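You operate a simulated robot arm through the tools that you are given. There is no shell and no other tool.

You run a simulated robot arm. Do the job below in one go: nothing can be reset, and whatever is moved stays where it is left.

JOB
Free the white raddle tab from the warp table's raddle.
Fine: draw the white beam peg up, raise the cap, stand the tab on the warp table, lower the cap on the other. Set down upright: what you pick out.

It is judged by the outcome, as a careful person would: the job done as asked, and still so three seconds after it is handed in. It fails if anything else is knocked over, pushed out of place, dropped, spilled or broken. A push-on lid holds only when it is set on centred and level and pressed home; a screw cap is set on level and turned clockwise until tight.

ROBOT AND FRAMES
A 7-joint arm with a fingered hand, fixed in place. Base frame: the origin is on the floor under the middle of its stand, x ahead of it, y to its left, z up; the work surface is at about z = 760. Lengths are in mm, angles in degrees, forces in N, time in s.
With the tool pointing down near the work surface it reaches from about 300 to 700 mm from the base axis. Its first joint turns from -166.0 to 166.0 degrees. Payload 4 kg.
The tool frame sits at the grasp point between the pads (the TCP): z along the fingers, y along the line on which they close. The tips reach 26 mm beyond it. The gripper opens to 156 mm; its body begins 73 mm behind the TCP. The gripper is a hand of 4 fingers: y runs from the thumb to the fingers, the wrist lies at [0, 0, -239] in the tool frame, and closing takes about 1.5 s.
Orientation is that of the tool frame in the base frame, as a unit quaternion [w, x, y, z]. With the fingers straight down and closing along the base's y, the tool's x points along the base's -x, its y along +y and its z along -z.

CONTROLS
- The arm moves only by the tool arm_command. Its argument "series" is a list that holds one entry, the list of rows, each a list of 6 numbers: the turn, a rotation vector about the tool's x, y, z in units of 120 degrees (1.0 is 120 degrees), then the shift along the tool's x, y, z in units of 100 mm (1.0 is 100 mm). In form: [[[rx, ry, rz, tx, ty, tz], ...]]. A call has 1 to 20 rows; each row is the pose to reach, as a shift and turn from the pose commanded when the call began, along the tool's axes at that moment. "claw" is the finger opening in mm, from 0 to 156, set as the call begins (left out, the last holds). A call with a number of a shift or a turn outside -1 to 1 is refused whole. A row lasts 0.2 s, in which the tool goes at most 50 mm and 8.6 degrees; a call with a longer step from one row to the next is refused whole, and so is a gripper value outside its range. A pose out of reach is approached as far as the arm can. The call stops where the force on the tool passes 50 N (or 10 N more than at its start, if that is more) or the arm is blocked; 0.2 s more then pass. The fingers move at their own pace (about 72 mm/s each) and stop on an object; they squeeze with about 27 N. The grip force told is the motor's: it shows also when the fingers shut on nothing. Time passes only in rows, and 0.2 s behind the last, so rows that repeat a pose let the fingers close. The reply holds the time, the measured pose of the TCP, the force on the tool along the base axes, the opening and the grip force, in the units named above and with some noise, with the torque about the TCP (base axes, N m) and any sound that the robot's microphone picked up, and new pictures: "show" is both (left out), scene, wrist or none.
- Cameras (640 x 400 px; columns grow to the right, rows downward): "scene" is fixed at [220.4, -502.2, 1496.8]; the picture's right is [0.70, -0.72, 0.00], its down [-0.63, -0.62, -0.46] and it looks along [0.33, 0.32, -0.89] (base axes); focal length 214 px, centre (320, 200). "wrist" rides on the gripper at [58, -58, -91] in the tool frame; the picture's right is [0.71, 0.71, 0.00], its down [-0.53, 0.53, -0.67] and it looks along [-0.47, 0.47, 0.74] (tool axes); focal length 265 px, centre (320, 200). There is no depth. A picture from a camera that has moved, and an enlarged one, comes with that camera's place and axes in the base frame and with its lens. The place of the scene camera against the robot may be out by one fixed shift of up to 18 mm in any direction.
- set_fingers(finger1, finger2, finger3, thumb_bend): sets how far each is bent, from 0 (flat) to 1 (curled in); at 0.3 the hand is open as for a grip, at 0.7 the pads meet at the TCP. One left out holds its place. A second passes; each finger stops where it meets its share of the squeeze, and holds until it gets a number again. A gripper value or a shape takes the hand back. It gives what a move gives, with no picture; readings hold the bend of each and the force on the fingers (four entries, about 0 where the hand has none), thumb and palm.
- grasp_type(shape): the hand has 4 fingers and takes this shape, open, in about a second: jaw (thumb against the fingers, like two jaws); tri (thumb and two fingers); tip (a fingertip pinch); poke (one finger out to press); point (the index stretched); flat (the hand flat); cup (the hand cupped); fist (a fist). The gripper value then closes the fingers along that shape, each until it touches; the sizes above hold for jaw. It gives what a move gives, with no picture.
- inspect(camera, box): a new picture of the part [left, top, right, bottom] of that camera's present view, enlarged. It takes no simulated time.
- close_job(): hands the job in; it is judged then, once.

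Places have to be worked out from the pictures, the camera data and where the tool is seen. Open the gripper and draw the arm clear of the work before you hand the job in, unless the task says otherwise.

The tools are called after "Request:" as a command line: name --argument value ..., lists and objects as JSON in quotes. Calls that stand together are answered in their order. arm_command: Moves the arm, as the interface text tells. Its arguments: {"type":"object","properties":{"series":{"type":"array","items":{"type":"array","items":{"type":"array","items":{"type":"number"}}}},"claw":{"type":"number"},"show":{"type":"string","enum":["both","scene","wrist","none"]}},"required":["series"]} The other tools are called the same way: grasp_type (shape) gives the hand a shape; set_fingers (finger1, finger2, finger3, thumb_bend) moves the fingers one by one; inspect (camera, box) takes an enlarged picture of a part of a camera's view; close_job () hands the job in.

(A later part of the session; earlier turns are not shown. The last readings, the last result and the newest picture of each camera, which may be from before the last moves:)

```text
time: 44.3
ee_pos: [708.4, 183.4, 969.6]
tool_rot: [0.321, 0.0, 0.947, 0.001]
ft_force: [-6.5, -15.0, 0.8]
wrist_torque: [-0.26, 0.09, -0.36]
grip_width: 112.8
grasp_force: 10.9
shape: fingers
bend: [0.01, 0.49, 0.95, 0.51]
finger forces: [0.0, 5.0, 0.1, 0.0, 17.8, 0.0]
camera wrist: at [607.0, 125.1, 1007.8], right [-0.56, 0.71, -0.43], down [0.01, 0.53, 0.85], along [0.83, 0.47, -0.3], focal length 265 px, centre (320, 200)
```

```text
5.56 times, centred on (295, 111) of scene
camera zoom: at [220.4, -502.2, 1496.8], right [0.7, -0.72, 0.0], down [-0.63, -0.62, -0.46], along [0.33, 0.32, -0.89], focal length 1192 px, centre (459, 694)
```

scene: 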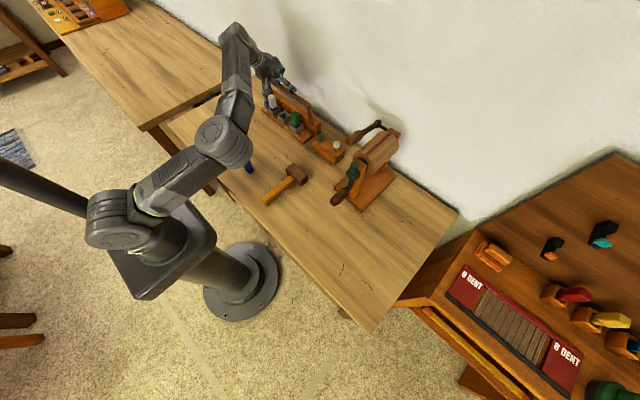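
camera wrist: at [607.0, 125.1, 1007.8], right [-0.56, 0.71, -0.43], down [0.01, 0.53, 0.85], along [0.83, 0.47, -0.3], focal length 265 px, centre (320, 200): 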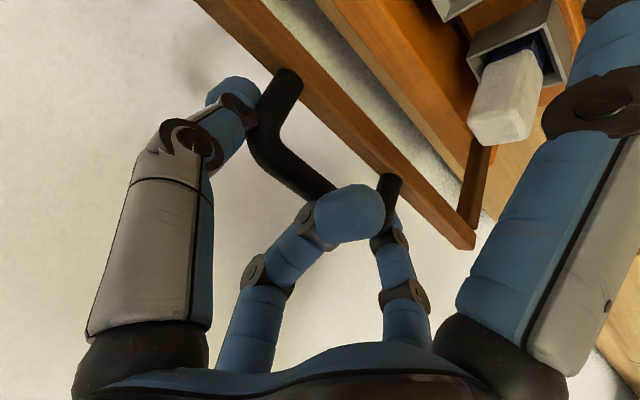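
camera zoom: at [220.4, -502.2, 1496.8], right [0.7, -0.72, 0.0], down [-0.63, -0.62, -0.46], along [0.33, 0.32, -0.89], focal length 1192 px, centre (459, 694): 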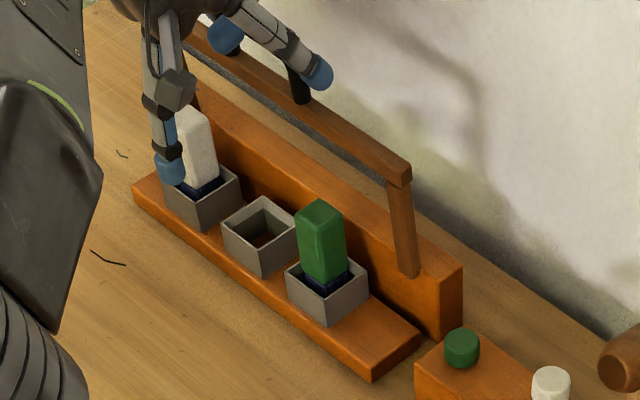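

The cap did not move further (scene view identical) and the fingers slid along the handle: it is at its open stop. I'll open the thumb and finger 2 and see if the cap stays up.

Request:
set_fingers --finger2 0.38 --thumb_bend 0.38

Request:
inspect --camera "scene" --box '[250, 75, 340, 147]'

Request:
inspect --camera "wrist" --box '[0, 0, 640, 400]'

```text
time: 45.3
ee_pos: [709.4, 184.2, 970.4]
tool_rot: [0.321, 0.001, 0.947, 0.0]
ft_force: [-0.3, -0.9, -0.4]
wrist_torque: [0.02, -0.01, -0.03]
grip_width: 122.1
grasp_force: 0.1
shape: fingers
bend: [0.01, 0.38, 0.95, 0.38]
finger forces: [0.1, 0.0, 0.0, 0.0, 0.0, 0.0]
```

```text
5.56 times, centred on (295, 111) of scene
camera zoom: at [220.4, -502.2, 1496.8], right [0.7, -0.72, 0.0], down [-0.63, -0.62, -0.46], along [0.33, 0.32, -0.89], focal length 1192 px, centre (459, 694)
```

zoom: 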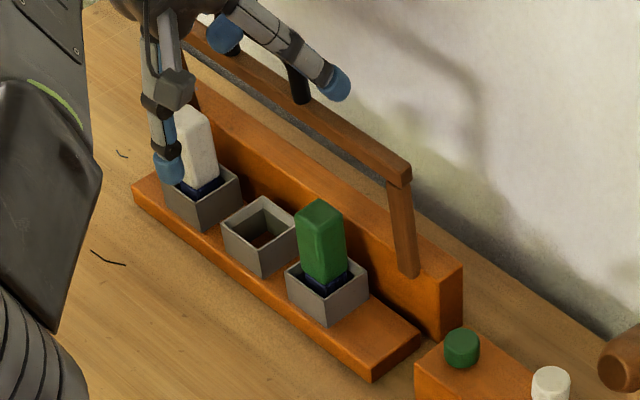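

```text
1.00 times, centred on (320, 200) of wrist (not enlarged: the box is as wide or as high as the picture)
camera zoom: at [607.0, 126.0, 1007.8], right [-0.56, 0.71, -0.43], down [0.01, 0.53, 0.85], along [0.83, 0.47, -0.3], focal length 265 px, centre (320, 200)
```

zoom: 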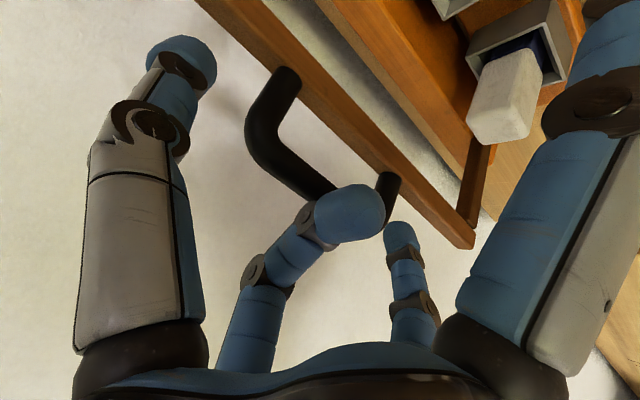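

The cap stays open by itself. Withdrawing the hand back and up along the tool axis, clear of the handle.

Request:
arm_command --series '[[[0, 0, 0, 0, 0, -0.25], [0, 0, 0, 0, 0, -0.5], [0, 0, 0, 0, 0, -0.75], [0, 0, 0, 0.2, 0, -0.95], [0, 0, 0, 0.6, 0, -0.95], [0, 0, 0, 0.6, 0, -0.95]]]' --show "both"

Request:
inspect --camera "scene" --box '[250, 75, 340, 147]'

Request:
inspect --camera "wrist" --box '[200, 0, 460, 200]'

```text
time: 46.7
ee_pos: [605.3, 184.7, 1009.9]
tool_rot: [0.321, 0.002, 0.947, 0.0]
ft_force: [1.0, -0.5, -0.4]
wrist_torque: [-0.03, 0.01, 0.01]
grip_width: 122.1
grasp_force: 0.0
shape: fingers
bend: [0.01, 0.38, 0.95, 0.38]
finger forces: [0.0, 0.0, 0.0, 0.1, 0.1, 0.0]
camera wrist: at [502.9, 124.9, 1046.7], right [-0.56, 0.71, -0.43], down [0.01, 0.53, 0.85], along [0.83, 0.47, -0.3], focal length 265 px, centre (320, 200)
```

scene: 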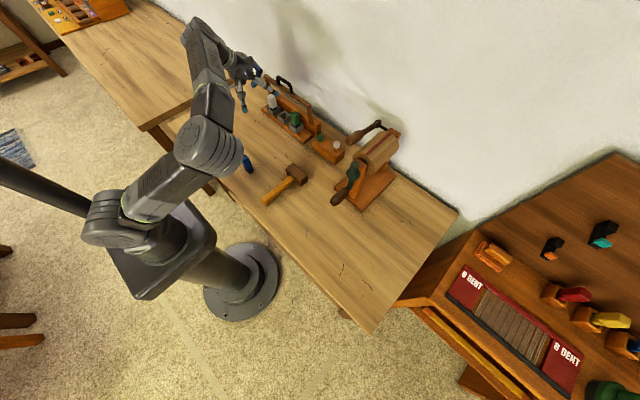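
wrist: 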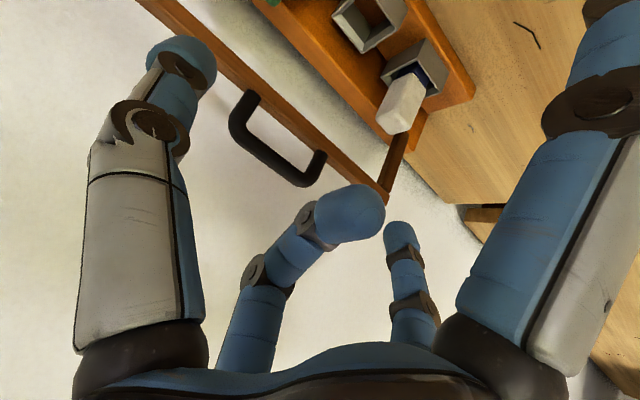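

```text
5.56 times, centred on (295, 111) of scene
camera zoom: at [220.4, -502.2, 1496.8], right [0.7, -0.72, 0.0], down [-0.63, -0.62, -0.46], along [0.33, 0.32, -0.89], focal length 1192 px, centre (459, 694)
```

zoom: 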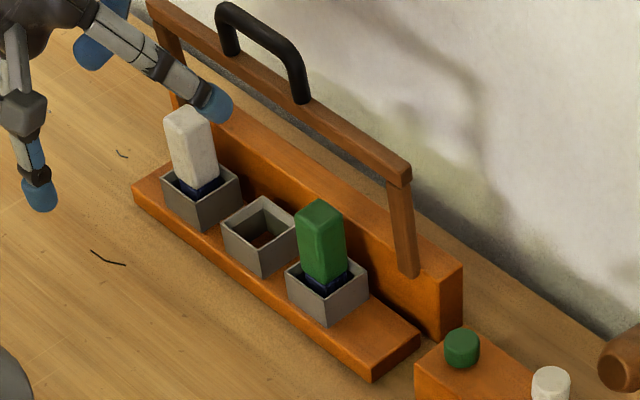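

```text
2.00 times, centred on (330, 100) of wrist
camera zoom: at [502.9, 124.9, 1046.7], right [-0.56, 0.71, -0.43], down [0.01, 0.53, 0.85], along [0.83, 0.47, -0.3], focal length 531 px, centre (300, 400)
```

zoom: 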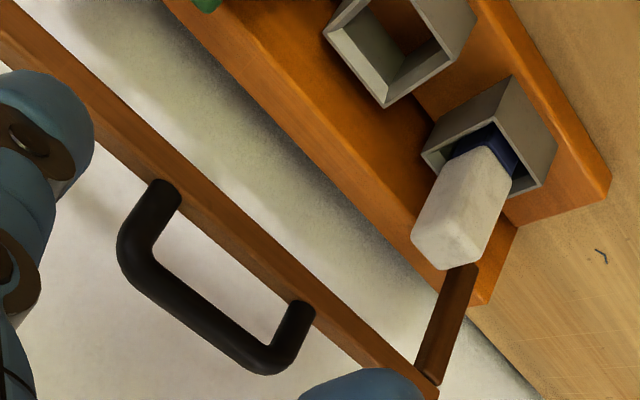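

Cap is clearly open with handle on top. Now a close look at the white tab and its socket.

Request:
inspect --camera "wrist" --box '[370, 30, 490, 150]'

Request:
inspect --camera "scene" --box '[268, 84, 318, 124]'

```text
3.33 times, centred on (430, 90) of wrist
camera zoom: at [502.9, 124.9, 1046.7], right [-0.56, 0.71, -0.43], down [0.01, 0.53, 0.85], along [0.83, 0.47, -0.3], focal length 885 px, centre (-47, 567)
```

zoom: 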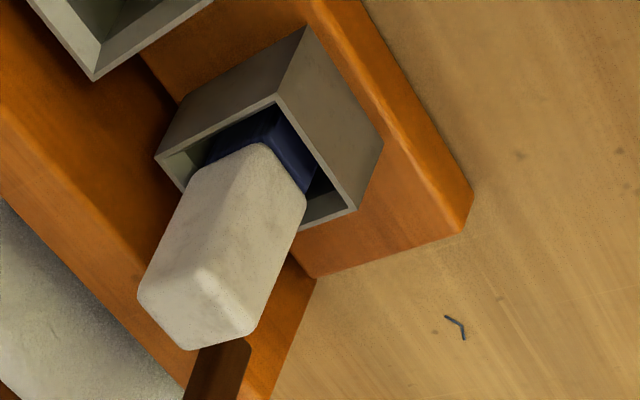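

```text
10.00 times, centred on (293, 104) of scene
camera zoom: at [220.4, -502.2, 1496.8], right [0.7, -0.72, 0.0], down [-0.63, -0.62, -0.46], along [0.33, 0.32, -0.89], focal length 2145 px, centre (590, 1160)
```

zoom: 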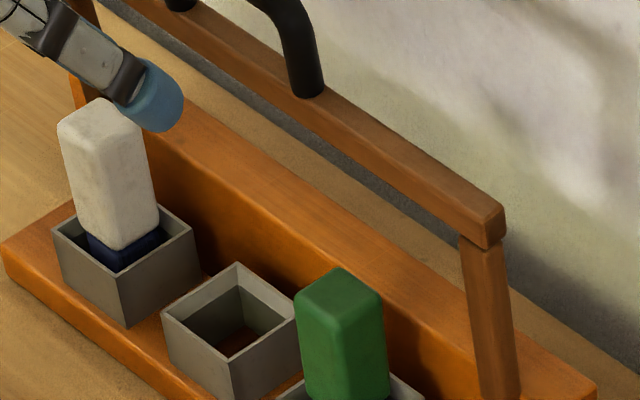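

The white tab's top is about x 679–703, y 255–283, z≈860; its socket rim is at z≈804. For the pinch I want fingers 1 and 3 both folded out of the way (rail behind, table in front), so I'll fold them and look.

Request:
set_fingers --finger1 1.0 --finger2 0.5 --finger3 1.0 --thumb_bend 0.5

Request:
inspect --camera "wrist" --box '[0, 0, 640, 400]'

Request:
inspect --camera "scene" --box '[220, 50, 300, 114]'

```text
time: 47.7
ee_pos: [605.3, 183.5, 1009.9]
tool_rot: [0.321, 0.001, 0.947, 0.0]
ft_force: [0.3, 0.3, -0.7]
wrist_torque: [-0.01, 0.0, -0.02]
grip_width: 47.7
grasp_force: 0.1
shape: fingers
bend: [0.91, 0.5, 1.0, 0.5]
finger forces: [0.0, 0.0, 0.1, 0.0, 0.0, 0.1]
```

```text
1.00 times, centred on (320, 200) of wrist (not enlarged: the box is as wide or as high as the picture)
camera zoom: at [503.2, 124.9, 1046.9], right [-0.56, 0.71, -0.43], down [0.01, 0.53, 0.85], along [0.83, 0.47, -0.3], focal length 265 px, centre (320, 200)
```

zoom: 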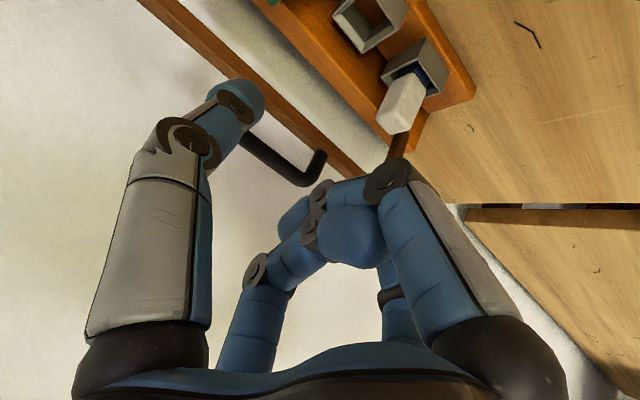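

```text
6.25 times, centred on (260, 82) of scene
camera zoom: at [220.4, -502.2, 1496.8], right [0.7, -0.72, 0.0], down [-0.63, -0.62, -0.46], along [0.33, 0.32, -0.89], focal length 1340 px, centre (695, 938)
```

zoom: 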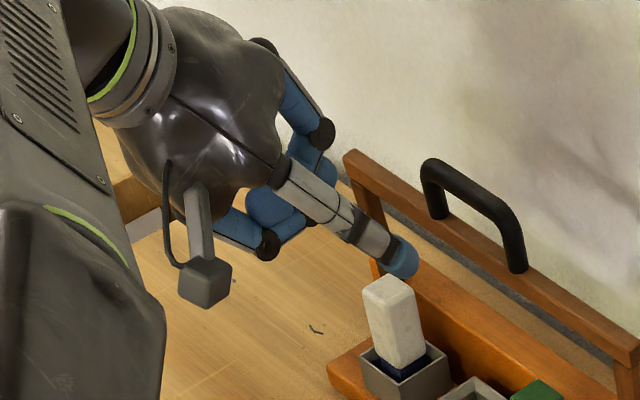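

Folded finger 1 protrudes too far, so I'll keep finger 1 flat (front) and finger 3 folded, with a 30° tilt for clearance under the raised cap rail. Moving to a pre-grasp point in front of/above the white tab.

Request:
set_fingers --finger1 0.0

Request:
arm_command --series '[[[0, 0.031, 0, 0.065, 0.21, 0.225], [0, 0.0617, 0, 0.13, 0.425, 0.45], [0, 0.0617, 0, 0.2, 0.64, 0.68], [0, 0.0617, 0, 0.262, 0.85, 0.898], [0, 0.0617, 0, 0.262, 0.85, 0.898]]]' --show "both"

Request:
inspect --camera "wrist" --box '[180, 20, 460, 240]'

Request:
inspect --camera "scene" --box '[235, 60, 315, 124]'

```text
time: 48.7
ee_pos: [605.2, 184.0, 1009.5]
tool_rot: [0.321, 0.001, 0.947, 0.0]
ft_force: [0.4, 0.6, -0.6]
wrist_torque: [-0.02, 0.0, -0.01]
grip_width: 111.9
grasp_force: 0.0
shape: fingers
bend: [0.01, 0.5, 1.0, 0.5]
finger forces: [0.1, 0.0, 0.0, 0.1, 0.0, 0.0]
```

```text
time: 49.9
ee_pos: [633.3, 261.7, 929.1]
tool_rot: [0.259, 0.0, 0.966, 0.0]
ft_force: [-0.4, 0.0, 0.8]
wrist_torque: [-0.02, 0.04, -0.04]
grip_width: 112.2
grasp_force: 0.0
shape: fingers
bend: [0.01, 0.5, 1.0, 0.5]
finger forces: [0.1, 0.0, 0.1, 0.1, 0.0, 0.1]
out of reach, approached as far as the arm can: row 4, 5
camera wrist: at [538.6, 203.0, 980.2], right [-0.61, 0.71, -0.35], down [0.12, 0.53, 0.84], along [0.78, 0.47, -0.41], focal length 265 px, centre (320, 200)
```

scene: 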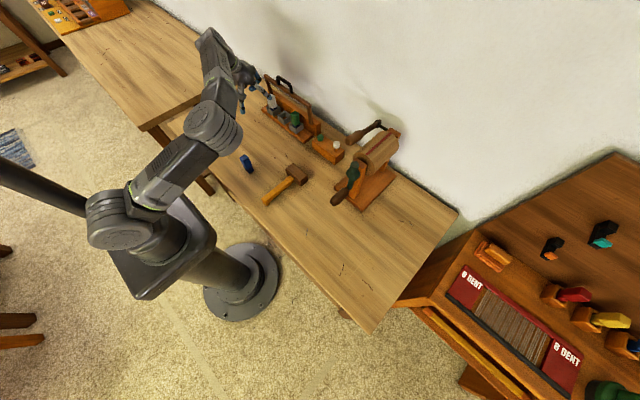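
wrist: 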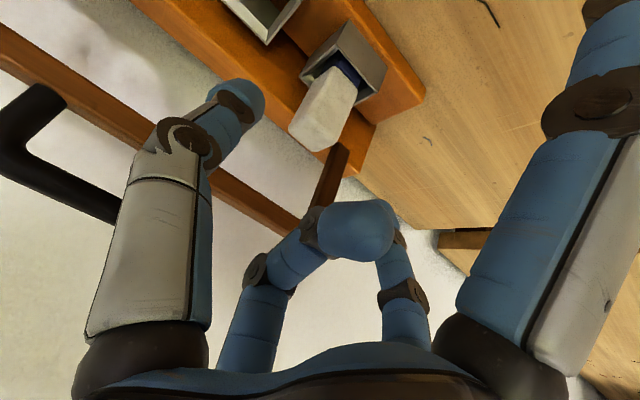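

```text
1.82 times, centred on (320, 130) of wrist
camera zoom: at [538.6, 203.0, 980.2], right [-0.61, 0.71, -0.35], down [0.12, 0.53, 0.84], along [0.78, 0.47, -0.41], focal length 483 px, centre (320, 327)
```

zoom: 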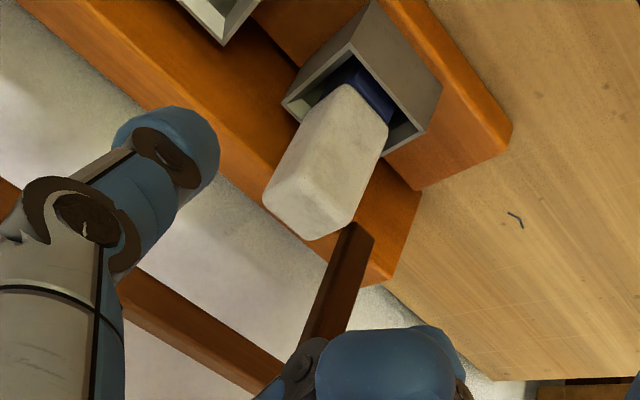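

```text
6.25 times, centred on (275, 92) of scene
camera zoom: at [220.4, -502.2, 1496.8], right [0.7, -0.72, 0.0], down [-0.63, -0.62, -0.46], along [0.33, 0.32, -0.89], focal length 1340 px, centre (601, 875)
```

zoom: 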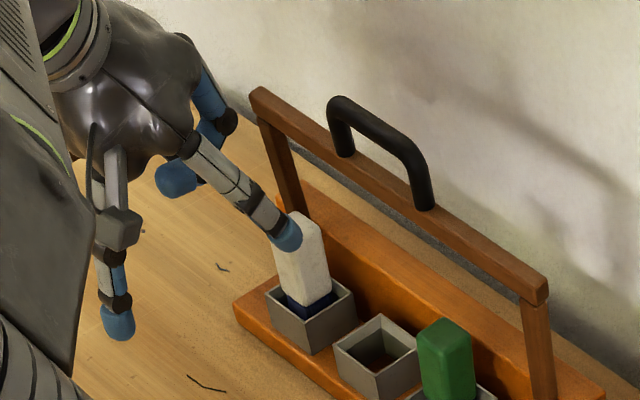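

Slightly short of the target (limit again). I'll probe whether the arm can still move forward along x and down from here.

Request:
arm_command --series '[[[0, 0, 0, -0.087, 0, 0.05], [0, 0, 0, -0.173, 0, 0.1], [0, 0, 0, -0.173, 0, 0.1]]]' --show "none"

Request:
arm_command --series '[[[0, 0, 0, 0, 0.05, 0], [0, 0, 0, 0, 0.08, 0], [0, 0, 0, 0, 0.08, 0]]]' --show "none"

```text
time: 50.7
ee_pos: [646.5, 254.1, 929.4]
tool_rot: [0.259, 0.0, 0.966, 0.0]
ft_force: [-0.2, -0.1, 0.9]
wrist_torque: [0.01, 0.0, -0.01]
grip_width: 112.0
grasp_force: 0.1
shape: fingers
bend: [0.01, 0.5, 1.0, 0.5]
finger forces: [0.0, 0.1, 0.0, 0.1, 0.0, 0.1]
out of reach, approached as far as the arm can: row 1, 2, 3
```

```text
time: 51.5
ee_pos: [648.1, 255.3, 929.1]
tool_rot: [0.26, 0.0, 0.966, 0.0]
ft_force: [0.0, -0.7, -0.3]
wrist_torque: [-0.01, -0.01, -0.01]
grip_width: 112.1
grasp_force: 0.0
shape: fingers
bend: [0.01, 0.5, 1.0, 0.5]
finger forces: [0.0, 0.0, 0.0, 0.0, 0.1, 0.1]
out of reach, approached as far as the arm can: row 1, 2, 3
```

The limit seems tied to the wrist's yaw relative to the arm. I'll yaw the tool ~15° toward the arm's radial direction and test again.

Request:
arm_command --series '[[[-0.0313, 0, -0.0542, 0, 0, -0.1], [-0.0625, 0, -0.1083, 0, 0, -0.1], [-0.0625, 0, -0.1083, 0, 0, -0.1]]]' --show "none"

Request:
arm_command --series '[[[0, 0, 0, -0.05, 0.05, 0.05], [0, 0, 0, -0.05, 0.1, 0.1], [0, 0, 0, -0.05, 0.1, 0.1]]]' --show "both"

```text
time: 52.3
ee_pos: [641.5, 254.7, 937.5]
tool_rot: [0.257, -0.126, 0.958, 0.034]
ft_force: [-0.9, 0.2, -0.1]
wrist_torque: [-0.01, 0.01, 0.02]
grip_width: 111.9
grasp_force: 0.0
shape: fingers
bend: [0.01, 0.5, 1.0, 0.5]
finger forces: [0.0, 0.0, 0.0, 0.0, 0.0, 0.1]
```

```text
time: 53.1
ee_pos: [649.1, 267.1, 930.9]
tool_rot: [0.256, -0.125, 0.958, 0.034]
ft_force: [0.1, 0.4, -0.7]
wrist_torque: [-0.02, -0.01, 0.01]
grip_width: 112.4
grasp_force: 0.1
shape: fingers
bend: [0.01, 0.5, 1.0, 0.5]
finger forces: [0.0, 0.1, 0.0, 0.1, 0.0, 0.0]
camera wrist: at [571.1, 185.0, 980.3], right [-0.77, 0.53, -0.35], down [-0.02, 0.54, 0.84], along [0.63, 0.66, -0.41], focal length 265 px, centre (320, 200)
```

scene: 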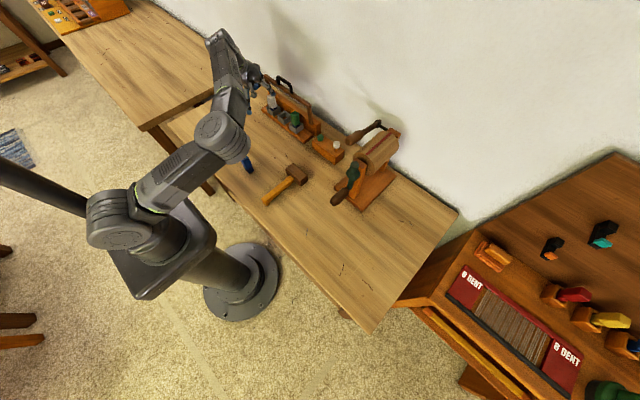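
wrist: 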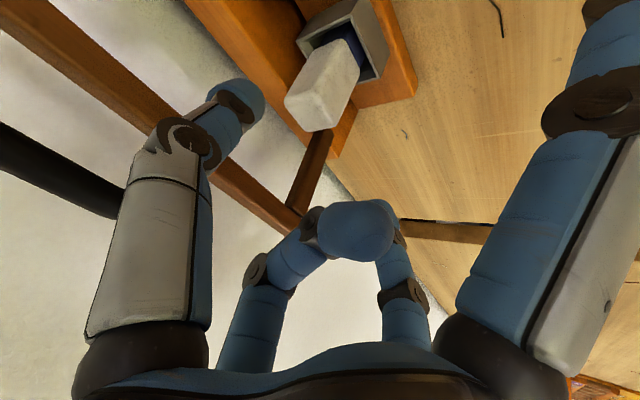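

With 15° yaw the arm reaches. Let me zoom on the tab from here to refine its position relative to the fingers.

Request:
inspect --camera "wrist" --box '[240, 0, 440, 150]'

```text
2.67 times, centred on (340, 75) of wrist
camera zoom: at [571.1, 185.0, 980.3], right [-0.77, 0.53, -0.35], down [-0.02, 0.54, 0.84], along [0.63, 0.66, -0.41], focal length 708 px, centre (267, 533)
```

zoom: 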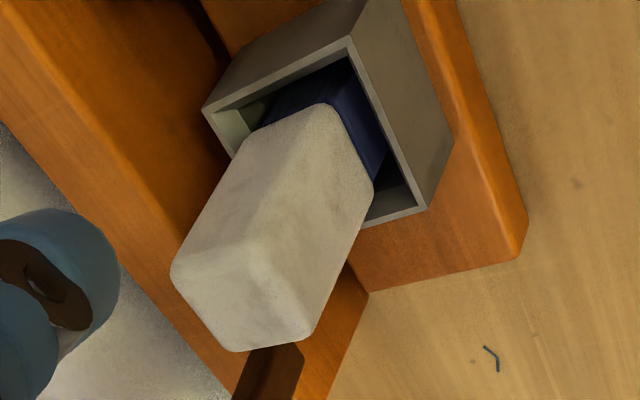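

The tab centre is (691,269), top z=860 (consistent across views). To keep the folded finger clear of the cap rail I'll tilt 10° more and go to a pre-grasp point 60 mm back along the approach line.

Request:
arm_command --series '[[[0, -0.042, 0, 0.12, -0.043, 0.08], [0, -0.0833, 0, 0.24, -0.086, 0.162], [0, -0.0833, 0, 0.24, -0.086, 0.162]]]' --show "both"

Request:
inspect --camera "wrist" --box '[180, 0, 440, 200]'

Request:
inspect --camera "scene" --box '[235, 60, 315, 124]'

```text
time: 53.9
ee_pos: [637.8, 256.2, 905.2]
tool_rot: [0.339, -0.123, 0.932, 0.045]
ft_force: [-0.2, -0.6, -0.1]
wrist_torque: [-0.02, -0.02, -0.02]
grip_width: 111.9
grasp_force: 0.1
shape: fingers
bend: [0.01, 0.5, 1.0, 0.5]
finger forces: [0.0, 0.0, 0.0, 0.0, 0.1, 0.0]
camera wrist: at [554.3, 172.2, 937.4], right [-0.71, 0.54, -0.45], down [-0.16, 0.5, 0.85], along [0.69, 0.67, -0.27], focal length 265 px, centre (320, 200)
```

scene: 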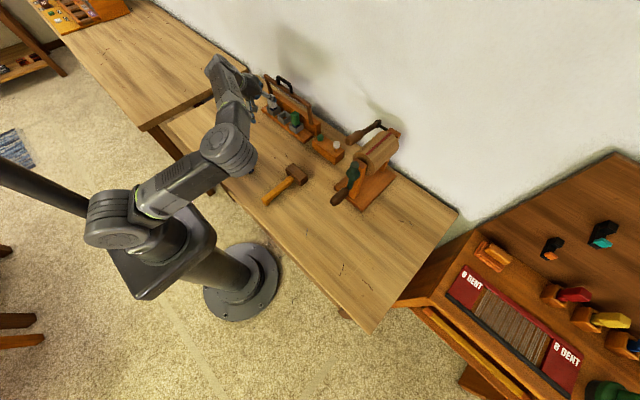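
wrist: 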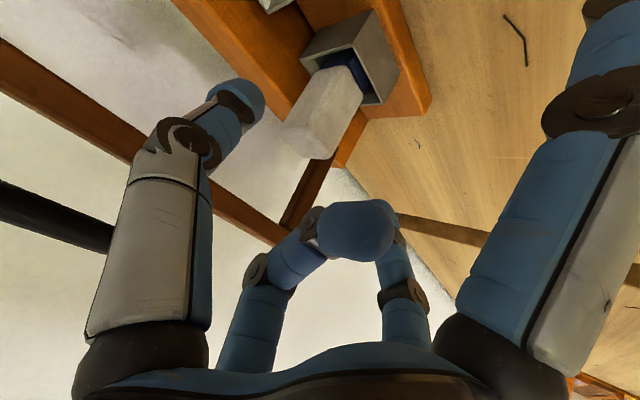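

```text
2.00 times, centred on (310, 100) of wrist
camera zoom: at [554.3, 172.2, 937.4], right [-0.71, 0.54, -0.45], down [-0.16, 0.5, 0.85], along [0.69, 0.67, -0.27], focal length 531 px, centre (340, 400)
```

zoom: 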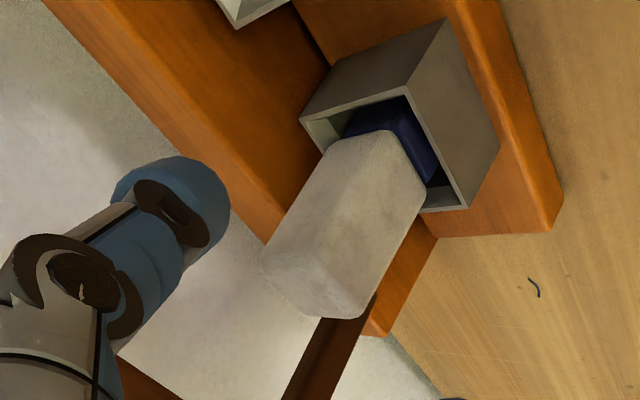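

```text
6.25 times, centred on (275, 92) of scene
camera zoom: at [220.4, -502.2, 1496.8], right [0.7, -0.72, 0.0], down [-0.63, -0.62, -0.46], along [0.33, 0.32, -0.89], focal length 1340 px, centre (601, 875)
```

zoom: 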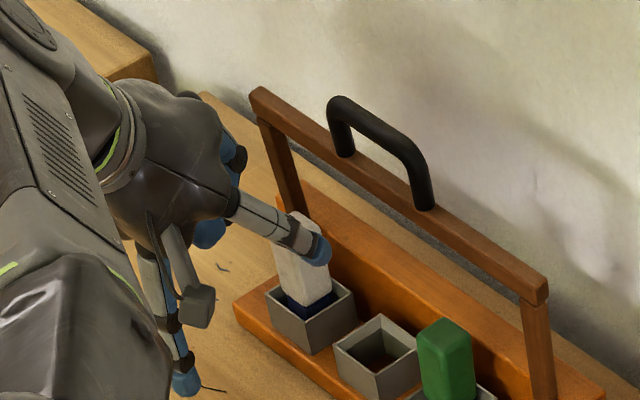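

Before closing in, I want the back board's top height, since the open thumb will pass close to it.

Request:
inspect --camera "scene" --box '[280, 90, 330, 140]'

Request:
inspect --camera "wrist" --box '[230, 0, 390, 120]'

```text
8.00 times, centred on (305, 115) of scene
camera zoom: at [220.4, -502.2, 1496.8], right [0.7, -0.72, 0.0], down [-0.63, -0.62, -0.46], along [0.33, 0.32, -0.89], focal length 1716 px, centre (440, 880)
```

zoom: 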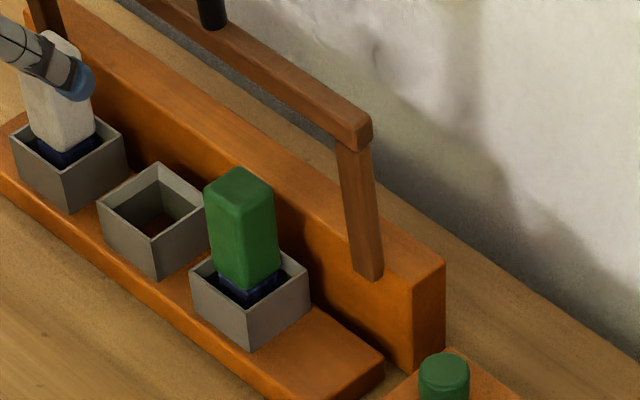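

```text
3.33 times, centred on (310, 60) of wrist
camera zoom: at [554.3, 172.2, 937.4], right [-0.71, 0.54, -0.45], down [-0.16, 0.5, 0.85], along [0.69, 0.67, -0.27], focal length 885 px, centre (353, 667)
```

zoom: 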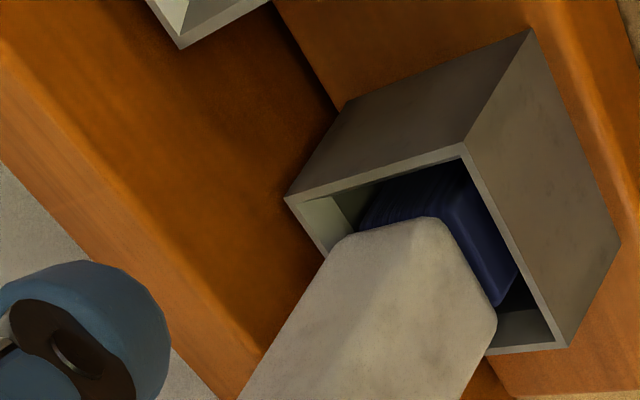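

The board's front top edge is about (718, z≈835), so I'll narrow the pinch to keep the thumb off it, then move in along the tool axis.

Request:
set_fingers --finger2 0.57 --thumb_bend 0.57

Request:
arm_command --series '[[[0, 0, 0, 0, -0.005, 0.15], [0, 0, 0, 0, -0.01, 0.3], [0, 0, 0, 0, -0.01, 0.4], [0, 0, 0, 0, -0.01, 0.4]]]' --show "both"

Request:
inspect --camera "wrist" --box '[180, 20, 440, 220]'

Request:
inspect --camera "scene" --box '[250, 70, 310, 118]'

```text
time: 54.9
ee_pos: [638.0, 255.5, 904.6]
tool_rot: [0.34, -0.121, 0.932, 0.043]
ft_force: [0.7, 0.2, -1.2]
wrist_torque: [-0.02, -0.03, 0.02]
grip_width: 108.2
grasp_force: 0.1
shape: fingers
bend: [0.01, 0.56, 1.0, 0.56]
finger forces: [0.0, 0.1, 0.1, 0.1, 0.0, 0.0]
```

```text
time: 55.9
ee_pos: [665.0, 260.3, 875.0]
tool_rot: [0.34, -0.122, 0.932, 0.045]
ft_force: [0.9, 0.3, -0.5]
wrist_torque: [-0.03, 0.03, 0.03]
grip_width: 107.9
grasp_force: 0.0
shape: fingers
bend: [0.01, 0.56, 1.0, 0.56]
finger forces: [0.0, 0.0, 0.1, 0.1, 0.1, 0.0]
camera wrist: at [579.4, 177.4, 906.2], right [-0.71, 0.54, -0.45], down [-0.16, 0.5, 0.85], along [0.69, 0.67, -0.27], focal length 265 px, centre (320, 200)
```

scene: 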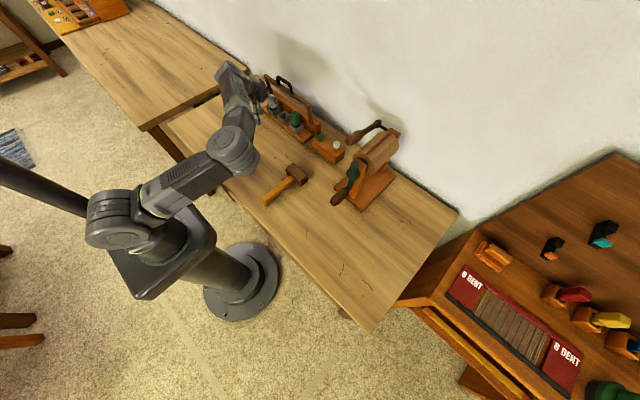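
wrist: 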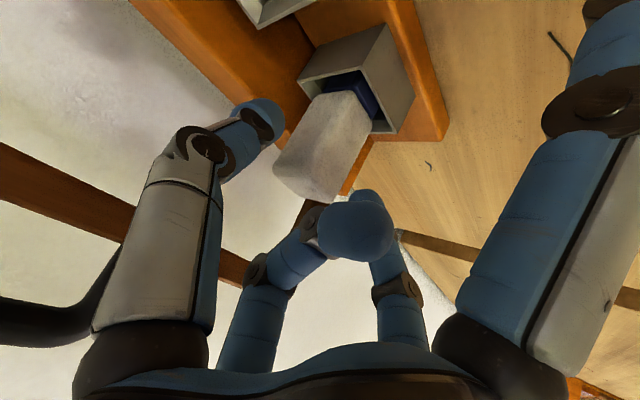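

```text
2.00 times, centred on (310, 120) of wrist
camera zoom: at [579.4, 177.4, 906.2], right [-0.71, 0.54, -0.45], down [-0.16, 0.5, 0.85], along [0.69, 0.67, -0.27], focal length 531 px, centre (340, 360)
```

zoom: 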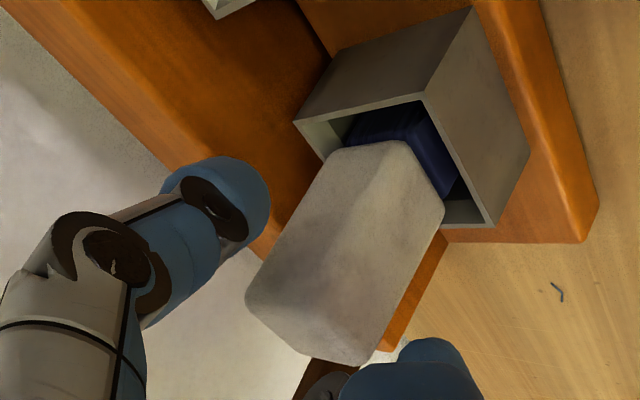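

```text
8.33 times, centred on (280, 94) of scene
camera zoom: at [220.4, -502.2, 1496.8], right [0.7, -0.72, 0.0], down [-0.63, -0.62, -0.46], along [0.33, 0.32, -0.89], focal length 1787 px, centre (653, 1083)
```

zoom: 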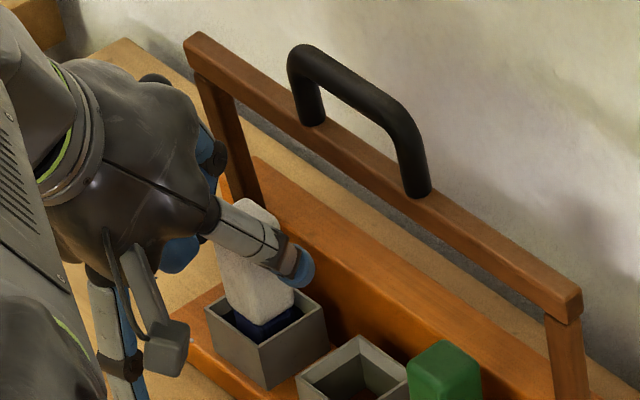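

The tab is centred within ~2 mm between thumb and finger 2. Advancing the last 20 mm along the tool axis.

Request:
arm_command --series '[[[0, 0, 0, 0, 0.01, 0.07], [0, 0, 0, 0, 0.018, 0.14], [0, 0, 0, 0, 0.018, 0.2], [0, 0, 0, 0, 0.018, 0.2]]]' --show "both"

Request:
inspect --camera "wrist" --box '[180, 20, 440, 220]'

Request:
inspect --camera "scene" --box '[250, 70, 310, 118]'

```text
time: 56.9
ee_pos: [675.6, 265.9, 858.9]
tool_rot: [0.34, -0.122, 0.932, 0.044]
ft_force: [0.3, 0.2, -0.5]
wrist_torque: [0.03, 0.01, -0.01]
grip_width: 108.0
grasp_force: 0.1
shape: fingers
bend: [0.01, 0.56, 1.0, 0.56]
finger forces: [0.0, 0.1, 0.1, 0.0, 0.0, 0.0]
camera wrist: at [591.6, 182.7, 891.1], right [-0.71, 0.54, -0.45], down [-0.16, 0.5, 0.85], along [0.69, 0.67, -0.27], focal length 265 px, centre (320, 200)
```

scene: 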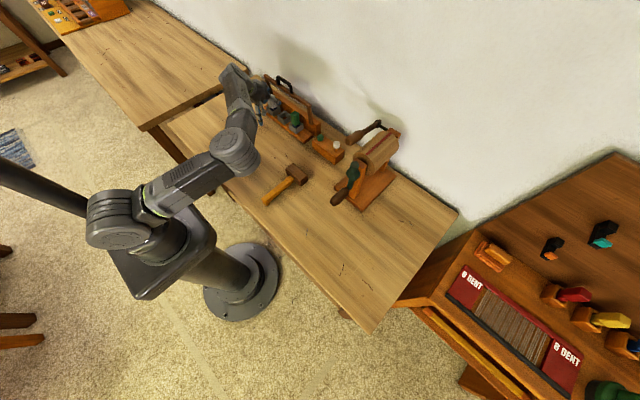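
wrist: 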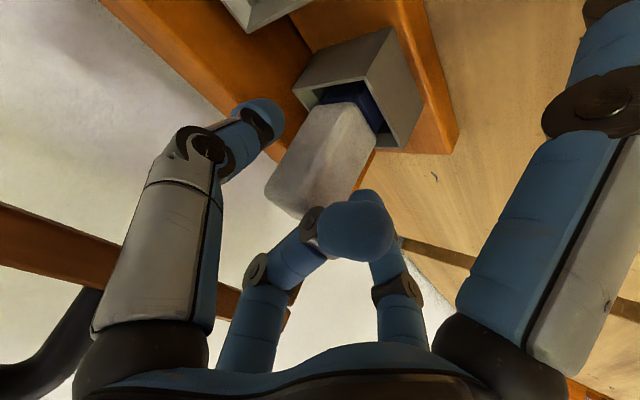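

```text
2.00 times, centred on (310, 120) of wrist
camera zoom: at [591.6, 182.7, 891.1], right [-0.71, 0.54, -0.45], down [-0.16, 0.5, 0.85], along [0.69, 0.67, -0.27], focal length 531 px, centre (340, 360)
```

zoom: 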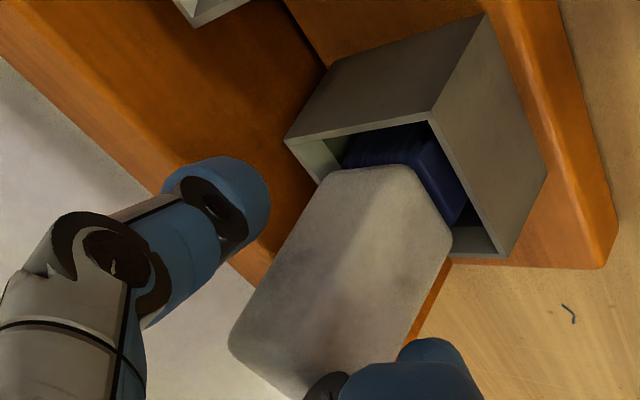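

```text
8.33 times, centred on (280, 94) of scene
camera zoom: at [220.4, -502.2, 1496.8], right [0.7, -0.72, 0.0], down [-0.63, -0.62, -0.46], along [0.33, 0.32, -0.89], focal length 1787 px, centre (653, 1083)
```

zoom: 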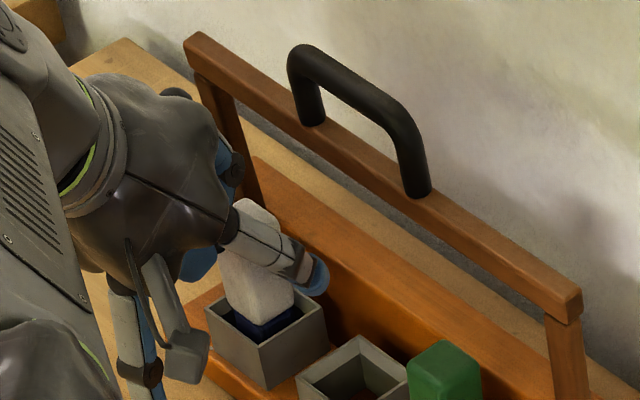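

Position reached without contact. Closing thumb and finger 2 on the tab.

Request:
set_fingers --finger2 0.8 --thumb_bend 0.8

Request:
inspect --camera "wrist" --box '[180, 20, 440, 220]'

Request:
inspect --camera "scene" --box '[250, 70, 310, 118]'

```text
time: 57.9
ee_pos: [676.7, 265.9, 859.3]
tool_rot: [0.339, -0.12, 0.932, 0.043]
ft_force: [1.1, -1.8, 0.5]
wrist_torque: [-0.02, -0.03, -0.02]
grip_width: 101.9
grasp_force: 13.9
shape: fingers
bend: [0.01, 0.58, 1.0, 0.72]
finger forces: [0.0, 13.2, 0.0, 0.1, 15.3, 0.0]
```

```text
2.00 times, centred on (310, 120) of wrist
camera zoom: at [591.7, 182.3, 891.3], right [-0.71, 0.54, -0.45], down [-0.16, 0.5, 0.85], along [0.69, 0.67, -0.27], focal length 531 px, centre (340, 360)
```

zoom: 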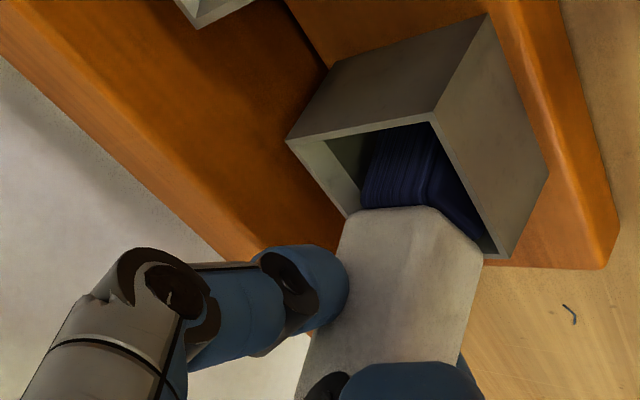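

```text
8.33 times, centred on (280, 94) of scene
camera zoom: at [220.4, -502.2, 1496.8], right [0.7, -0.72, 0.0], down [-0.63, -0.62, -0.46], along [0.33, 0.32, -0.89], focal length 1787 px, centre (653, 1083)
```

zoom: 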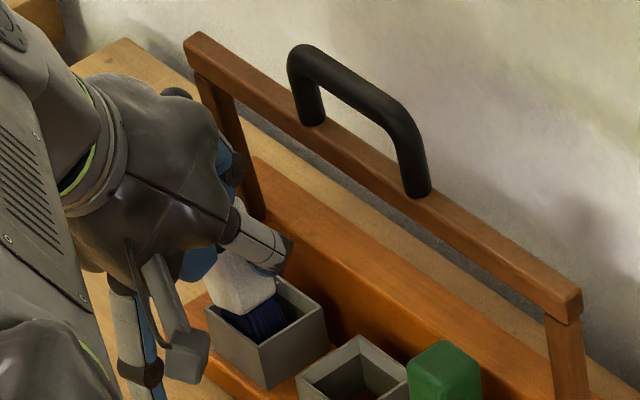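

The thumb overpowered finger 2 and leaned the tab toward +y in its loose socket. I'll retract the thumb to the tab's centred position (0.64) while finger 2 keeps pressing, which should bring the tab back upright between them.

Request:
set_fingers --finger2 0.8 --thumb_bend 0.64

Request:
inspect --camera "wrist" --box '[180, 20, 440, 220]'

Request:
inspect --camera "scene" --box '[250, 70, 310, 118]'

```text
time: 58.9
ee_pos: [675.6, 266.2, 858.3]
tool_rot: [0.339, -0.122, 0.932, 0.045]
ft_force: [-0.9, 1.0, -0.2]
wrist_torque: [0.05, 0.01, 0.0]
grip_width: 103.8
grasp_force: 7.2
shape: fingers
bend: [0.01, 0.62, 1.0, 0.64]
finger forces: [0.0, 8.1, 4.9, 0.2, 2.2, 0.0]
```

```text
2.00 times, centred on (310, 120) of wrist
camera zoom: at [591.5, 182.6, 891.3], right [-0.71, 0.54, -0.45], down [-0.16, 0.5, 0.85], along [0.69, 0.67, -0.27], focal length 531 px, centre (340, 360)
```

zoom: 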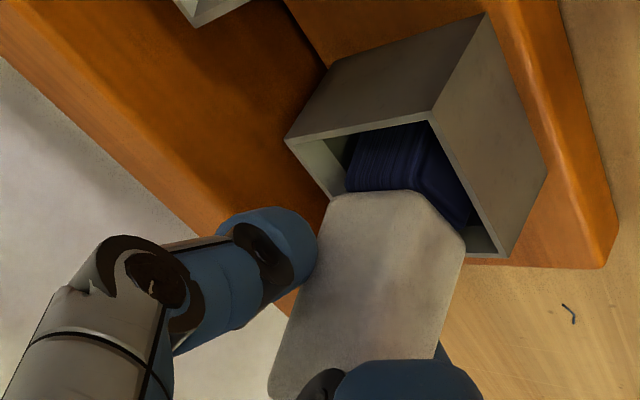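

```text
8.33 times, centred on (280, 94) of scene
camera zoom: at [220.4, -502.2, 1496.8], right [0.7, -0.72, 0.0], down [-0.63, -0.62, -0.46], along [0.33, 0.32, -0.89], focal length 1787 px, centre (653, 1083)
```

zoom: 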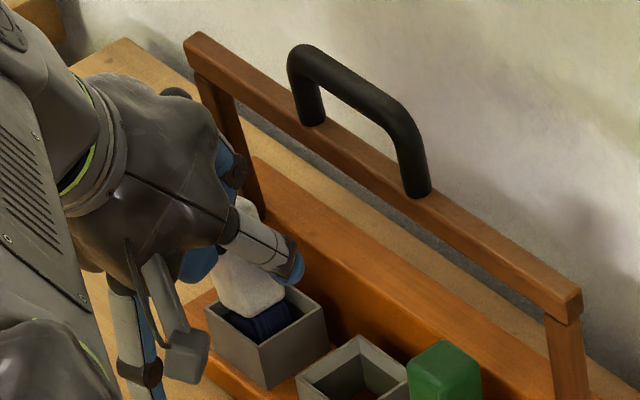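

Finger 3 also feels the tab and it still leans. I'll open the pinch gently and let the tab settle back in its socket before a better-aligned grasp.

Request:
set_fingers --finger2 0.56 --thumb_bend 0.58

Request:
inspect --camera "wrist" --box '[180, 20, 440, 220]'

Request:
inspect --camera "scene" --box '[250, 70, 310, 118]'

```text
time: 59.9
ee_pos: [676.8, 266.1, 859.8]
tool_rot: [0.339, -0.122, 0.932, 0.044]
ft_force: [0.2, 1.0, -0.4]
wrist_torque: [0.04, 0.0, 0.02]
grip_width: 107.4
grasp_force: 0.1
shape: fingers
bend: [0.01, 0.56, 1.0, 0.57]
finger forces: [0.0, 0.0, 0.0, 0.1, 0.0, 0.0]
```

```text
2.00 times, centred on (310, 120) of wrist
camera zoom: at [591.6, 182.6, 891.3], right [-0.71, 0.54, -0.45], down [-0.16, 0.5, 0.85], along [0.69, 0.67, -0.27], focal length 531 px, centre (340, 360)
```

zoom: 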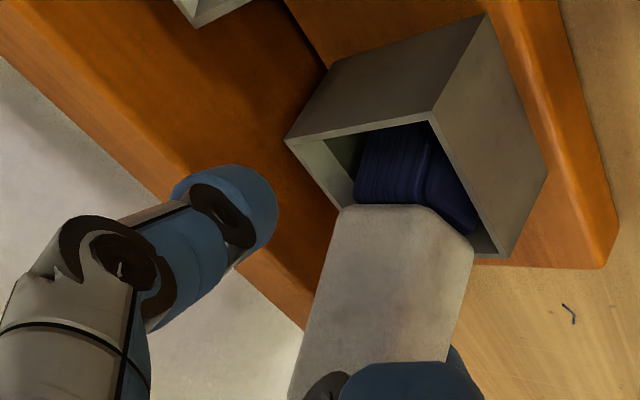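

```text
8.33 times, centred on (280, 94) of scene
camera zoom: at [220.4, -502.2, 1496.8], right [0.7, -0.72, 0.0], down [-0.63, -0.62, -0.46], along [0.33, 0.32, -0.89], focal length 1787 px, centre (653, 1083)
```

zoom: 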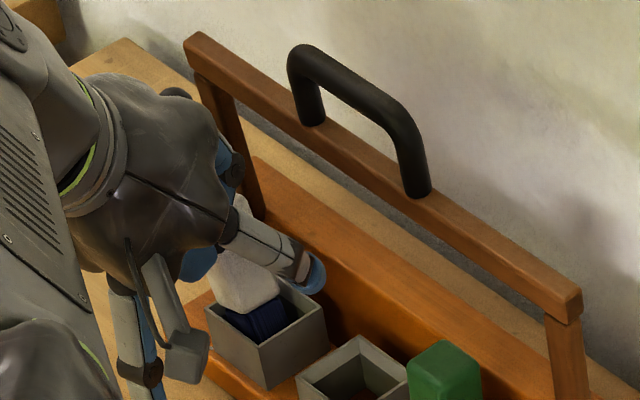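

The tab has come to lean in its loose socket (toward −x,+y). I'll back the hand out along its axis and look at how it rests.

Request:
set_fingers --finger2 0.5 --thumb_bend 0.52

Request:
arm_command --series '[[[0, 0, 0, 0, 0, -0.15], [0, 0, 0, 0, 0, -0.3], [0, 0, 0, 0, 0, -0.45], [0, 0, 0, 0, 0, -0.6], [0, 0, 0, 0, 0, -0.6]]]' --show "both"

Request:
inspect --camera "wrist" --box '[180, 0, 440, 200]'

Request:
inspect --camera "scene" --box '[250, 70, 310, 118]'

```text
time: 60.9
ee_pos: [675.4, 265.8, 858.9]
tool_rot: [0.339, -0.122, 0.932, 0.045]
ft_force: [-0.2, 0.1, 0.2]
wrist_torque: [0.05, -0.01, 0.04]
grip_width: 110.5
grasp_force: 0.0
shape: fingers
bend: [0.01, 0.5, 1.0, 0.52]
finger forces: [0.1, 0.0, 0.1, 0.0, 0.1, 0.0]
```

```text
time: 62.1
ee_pos: [637.1, 255.2, 903.4]
tool_rot: [0.339, -0.122, 0.932, 0.045]
ft_force: [-0.9, 0.2, 0.1]
wrist_torque: [0.0, 0.0, 0.02]
grip_width: 110.7
grasp_force: 0.1
shape: fingers
bend: [0.01, 0.5, 1.0, 0.52]
finger forces: [0.0, 0.1, 0.0, 0.1, 0.1, 0.0]
camera wrist: at [553.2, 172.2, 937.1], right [-0.71, 0.54, -0.45], down [-0.16, 0.5, 0.85], along [0.69, 0.67, -0.27], focal length 265 px, centre (320, 200)
```

scene: 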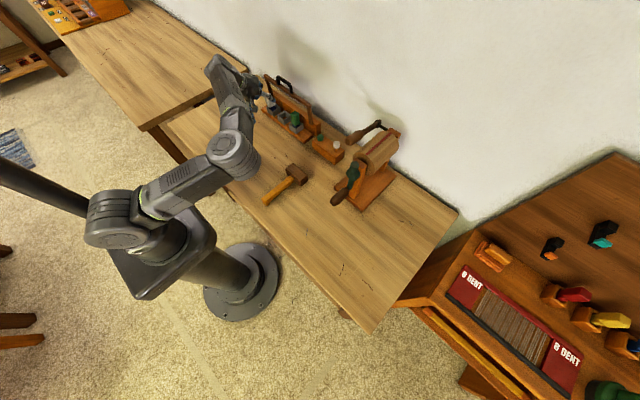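
wrist: 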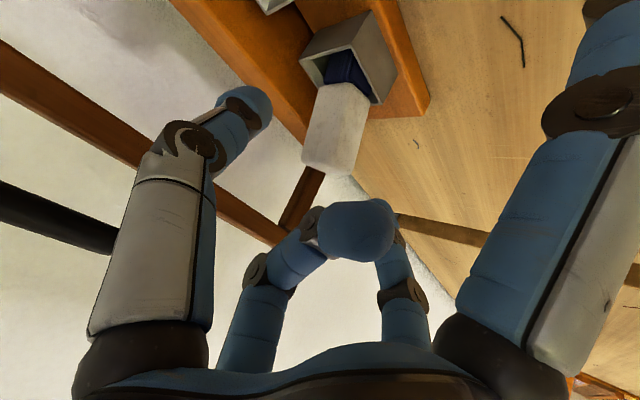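

```text
2.00 times, centred on (310, 100) of wrist
camera zoom: at [553.2, 172.2, 937.1], right [-0.71, 0.54, -0.45], down [-0.16, 0.5, 0.85], along [0.69, 0.67, -0.27], focal length 531 px, centre (340, 400)
```

zoom: 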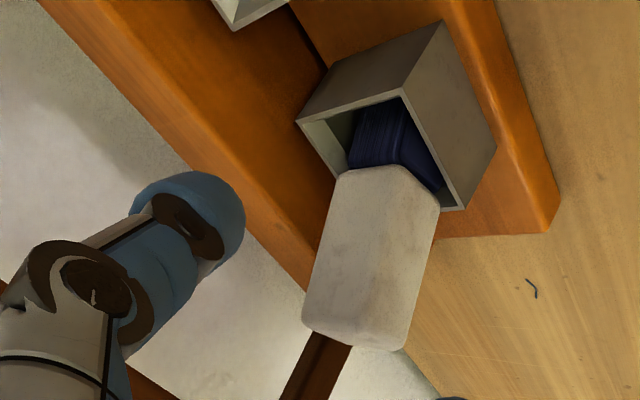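

```text
8.33 times, centred on (280, 94) of scene
camera zoom: at [220.4, -502.2, 1496.8], right [0.7, -0.72, 0.0], down [-0.63, -0.62, -0.46], along [0.33, 0.32, -0.89], focal length 1787 px, centre (653, 1083)
```

zoom: 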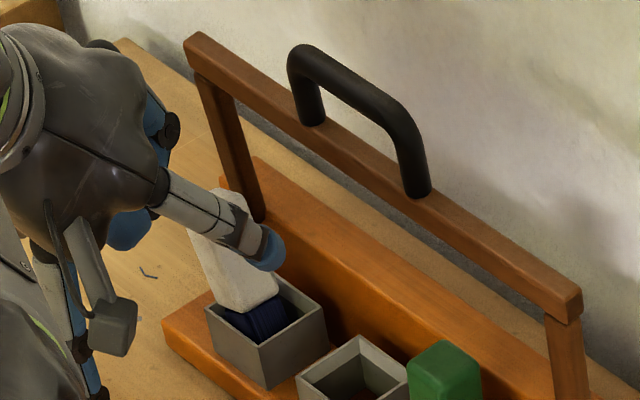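

The tab is resting tilted ~18° toward +y (top near (689,295,857)), still in its socket. For a straight grasp I'd like zero yaw; I'll test whether the arm can turn back to yaw 0 at this tilt.

Request:
arm_command --series '[[[0.0402, 0, 0.048, 0, 0, 0], [0.0804, 0, 0.0959, 0, 0, 0], [0.0804, 0, 0.0959, 0, 0, 0]]]' --show "none"

```text
time: 62.9
ee_pos: [637.3, 255.3, 903.9]
tool_rot: [0.343, 0.001, 0.939, -0.001]
ft_force: [-1.2, -0.1, 0.0]
wrist_torque: [-0.01, -0.02, 0.01]
grip_width: 110.8
grasp_force: 0.0
shape: fingers
bend: [0.01, 0.5, 1.0, 0.52]
finger forces: [0.0, 0.1, 0.1, 0.0, 0.0, 0.1]
```

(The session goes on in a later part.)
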